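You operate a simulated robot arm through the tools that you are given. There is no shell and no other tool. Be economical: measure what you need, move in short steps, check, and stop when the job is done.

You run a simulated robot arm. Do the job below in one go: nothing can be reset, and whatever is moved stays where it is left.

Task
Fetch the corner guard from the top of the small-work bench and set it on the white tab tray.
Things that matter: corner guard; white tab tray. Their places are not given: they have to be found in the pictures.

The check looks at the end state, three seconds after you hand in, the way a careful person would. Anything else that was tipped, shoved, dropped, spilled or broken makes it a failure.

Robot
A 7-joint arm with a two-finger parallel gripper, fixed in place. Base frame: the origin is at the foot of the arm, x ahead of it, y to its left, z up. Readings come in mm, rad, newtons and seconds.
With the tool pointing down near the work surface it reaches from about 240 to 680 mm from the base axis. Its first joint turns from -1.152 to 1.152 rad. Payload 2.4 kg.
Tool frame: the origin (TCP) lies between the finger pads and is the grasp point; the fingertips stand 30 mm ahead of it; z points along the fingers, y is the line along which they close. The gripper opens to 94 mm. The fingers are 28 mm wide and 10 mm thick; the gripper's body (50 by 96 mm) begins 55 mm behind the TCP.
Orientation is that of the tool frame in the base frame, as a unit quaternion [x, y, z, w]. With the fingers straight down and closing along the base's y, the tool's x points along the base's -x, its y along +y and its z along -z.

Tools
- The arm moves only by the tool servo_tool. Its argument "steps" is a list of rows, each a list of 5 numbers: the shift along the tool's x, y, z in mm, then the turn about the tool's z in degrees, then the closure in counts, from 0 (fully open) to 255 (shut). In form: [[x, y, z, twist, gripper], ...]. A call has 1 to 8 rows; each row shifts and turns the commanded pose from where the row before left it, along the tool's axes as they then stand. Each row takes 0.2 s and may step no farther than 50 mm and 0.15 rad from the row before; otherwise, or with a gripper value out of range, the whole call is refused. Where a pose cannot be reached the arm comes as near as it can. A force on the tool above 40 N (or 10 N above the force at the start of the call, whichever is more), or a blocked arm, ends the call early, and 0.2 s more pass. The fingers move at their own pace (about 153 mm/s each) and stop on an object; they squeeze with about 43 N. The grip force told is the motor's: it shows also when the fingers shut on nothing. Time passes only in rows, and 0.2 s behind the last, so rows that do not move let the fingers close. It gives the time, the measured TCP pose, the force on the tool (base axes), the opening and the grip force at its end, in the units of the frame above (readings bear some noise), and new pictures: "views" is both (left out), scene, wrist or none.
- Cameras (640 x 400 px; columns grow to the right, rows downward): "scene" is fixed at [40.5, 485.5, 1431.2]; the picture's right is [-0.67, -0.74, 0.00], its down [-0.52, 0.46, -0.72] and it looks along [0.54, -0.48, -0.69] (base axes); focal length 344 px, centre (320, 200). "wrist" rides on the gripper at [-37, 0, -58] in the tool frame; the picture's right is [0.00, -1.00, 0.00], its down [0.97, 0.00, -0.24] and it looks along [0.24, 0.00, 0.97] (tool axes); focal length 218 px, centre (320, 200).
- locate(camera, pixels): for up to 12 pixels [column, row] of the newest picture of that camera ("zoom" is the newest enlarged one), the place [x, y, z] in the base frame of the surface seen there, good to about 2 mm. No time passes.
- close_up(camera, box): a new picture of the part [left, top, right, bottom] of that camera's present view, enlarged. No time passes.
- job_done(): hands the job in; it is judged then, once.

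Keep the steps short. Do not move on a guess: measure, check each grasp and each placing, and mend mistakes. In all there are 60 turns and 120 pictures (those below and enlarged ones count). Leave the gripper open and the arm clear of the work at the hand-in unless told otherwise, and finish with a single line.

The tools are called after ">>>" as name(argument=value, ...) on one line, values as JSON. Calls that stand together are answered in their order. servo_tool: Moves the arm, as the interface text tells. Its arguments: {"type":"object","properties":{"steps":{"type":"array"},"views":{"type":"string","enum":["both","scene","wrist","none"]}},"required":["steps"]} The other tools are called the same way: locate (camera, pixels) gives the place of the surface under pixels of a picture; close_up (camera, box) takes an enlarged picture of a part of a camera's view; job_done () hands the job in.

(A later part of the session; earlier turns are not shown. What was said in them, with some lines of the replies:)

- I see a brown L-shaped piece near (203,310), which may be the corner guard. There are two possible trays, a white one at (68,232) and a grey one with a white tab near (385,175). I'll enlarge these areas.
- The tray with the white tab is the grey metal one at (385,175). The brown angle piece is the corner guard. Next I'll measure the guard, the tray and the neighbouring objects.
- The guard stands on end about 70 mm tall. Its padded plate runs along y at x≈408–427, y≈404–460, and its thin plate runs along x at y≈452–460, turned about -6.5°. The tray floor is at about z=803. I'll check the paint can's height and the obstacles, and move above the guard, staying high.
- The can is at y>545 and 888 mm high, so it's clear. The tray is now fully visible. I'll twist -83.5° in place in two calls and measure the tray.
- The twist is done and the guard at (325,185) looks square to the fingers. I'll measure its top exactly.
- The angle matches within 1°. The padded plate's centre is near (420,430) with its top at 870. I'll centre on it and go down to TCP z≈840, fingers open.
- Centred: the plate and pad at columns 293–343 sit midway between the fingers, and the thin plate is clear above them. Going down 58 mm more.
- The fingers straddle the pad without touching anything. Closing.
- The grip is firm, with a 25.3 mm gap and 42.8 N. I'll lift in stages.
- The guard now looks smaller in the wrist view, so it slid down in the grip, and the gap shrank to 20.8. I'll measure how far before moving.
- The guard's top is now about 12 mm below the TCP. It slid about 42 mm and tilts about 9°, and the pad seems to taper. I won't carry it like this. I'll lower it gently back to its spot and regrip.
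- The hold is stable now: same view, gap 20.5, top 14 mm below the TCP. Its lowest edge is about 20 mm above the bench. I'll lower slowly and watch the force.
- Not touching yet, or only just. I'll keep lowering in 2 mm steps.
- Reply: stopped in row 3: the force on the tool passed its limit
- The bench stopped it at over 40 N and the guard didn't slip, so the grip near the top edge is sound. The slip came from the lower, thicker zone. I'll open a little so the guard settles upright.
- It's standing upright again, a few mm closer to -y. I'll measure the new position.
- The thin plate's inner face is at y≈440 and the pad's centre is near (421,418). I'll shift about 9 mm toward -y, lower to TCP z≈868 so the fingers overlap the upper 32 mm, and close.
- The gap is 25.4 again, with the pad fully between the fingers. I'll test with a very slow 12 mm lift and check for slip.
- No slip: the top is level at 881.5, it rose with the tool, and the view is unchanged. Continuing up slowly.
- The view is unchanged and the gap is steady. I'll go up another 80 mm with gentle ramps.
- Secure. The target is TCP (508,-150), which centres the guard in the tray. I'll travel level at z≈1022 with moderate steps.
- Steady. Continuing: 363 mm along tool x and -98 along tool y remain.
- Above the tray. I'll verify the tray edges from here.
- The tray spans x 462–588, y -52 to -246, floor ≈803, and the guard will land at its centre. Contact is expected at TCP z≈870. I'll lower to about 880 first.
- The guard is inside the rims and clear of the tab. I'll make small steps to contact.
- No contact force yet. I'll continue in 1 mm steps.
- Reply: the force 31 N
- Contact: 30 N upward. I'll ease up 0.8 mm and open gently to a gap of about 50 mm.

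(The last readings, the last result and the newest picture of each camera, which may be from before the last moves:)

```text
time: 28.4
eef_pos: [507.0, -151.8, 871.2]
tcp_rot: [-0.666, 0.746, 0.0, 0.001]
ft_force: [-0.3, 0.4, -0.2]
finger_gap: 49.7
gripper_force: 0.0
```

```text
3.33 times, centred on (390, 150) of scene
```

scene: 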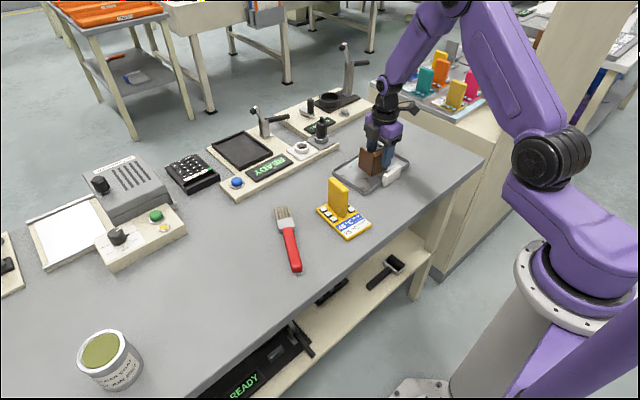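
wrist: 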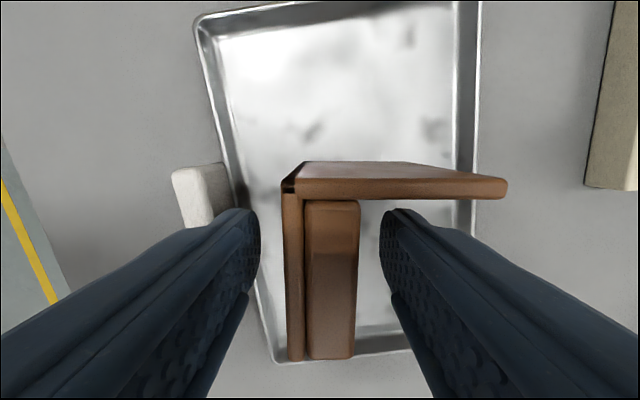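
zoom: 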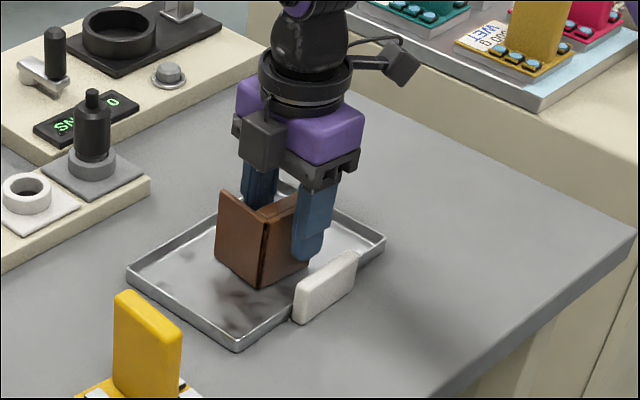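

Released: the guard stands upright in the tray and the fingers are free on both sides. I'll rise straight up, slowly at first.

>>> servo_tool(steps=[[0, 0, -8, 0, 120], [0, 0, -15, 0, 120], [0, 0, -25, 0, 120], [0, 0, -35, 0, 0], [0, 0, -40, 0, 0], [0, 0, -40, 0, 0], [0, 0, -30, 0, 0]])

>>> close_up(camera="scene", box=[310, 90, 470, 210])

```text
time: 30.0
eef_pos: [508.7, -150.7, 1065.1]
tcp_rot: [-0.666, 0.746, 0.0, 0.001]
ft_force: [-0.5, -0.1, -0.1]
finger_gap: 94.2
gripper_force: 0.0
```

scene: 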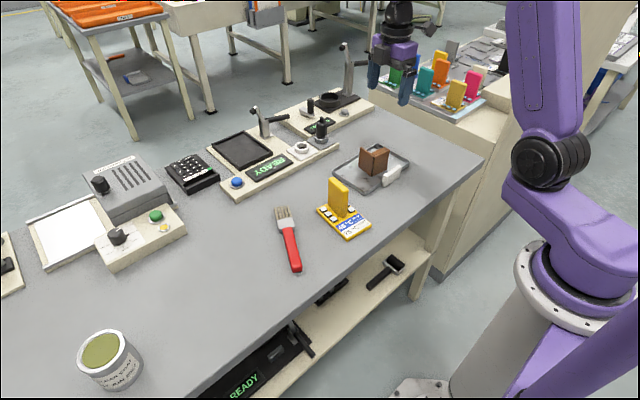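
wrist: 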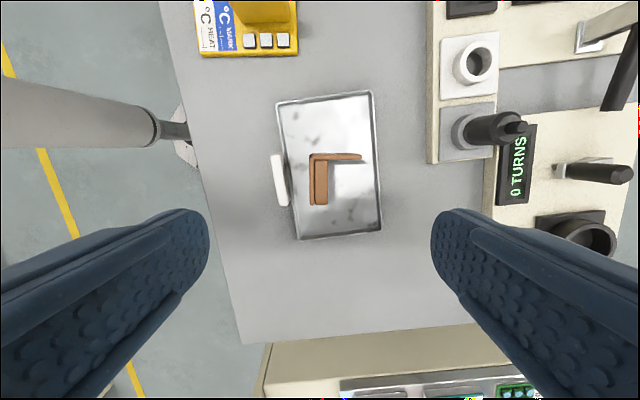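

```text
3.33 times, centred on (390, 150) of scene
```

zoom: 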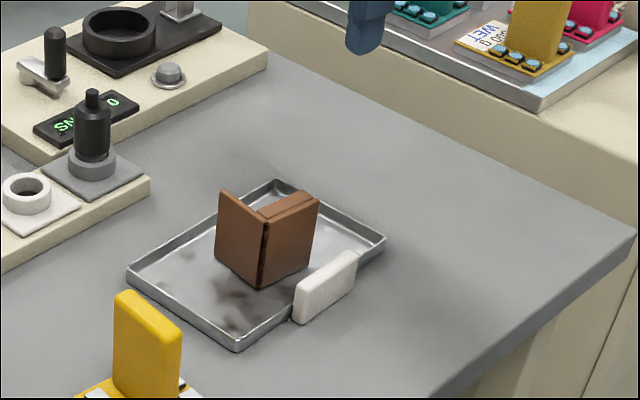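

The guard stands upright and wholly inside the tray. Nothing else has moved, the gripper is open and the arm is clear, so I'm handing in.

>>> job_done()

```text
The job is handed in.
```

The corner guard is standing upright in the middle of the white tab tray; it slipped in the gripper on the first lift, so I set it back on the bench and regripped before carrying it over, and nothing else was disturbed.
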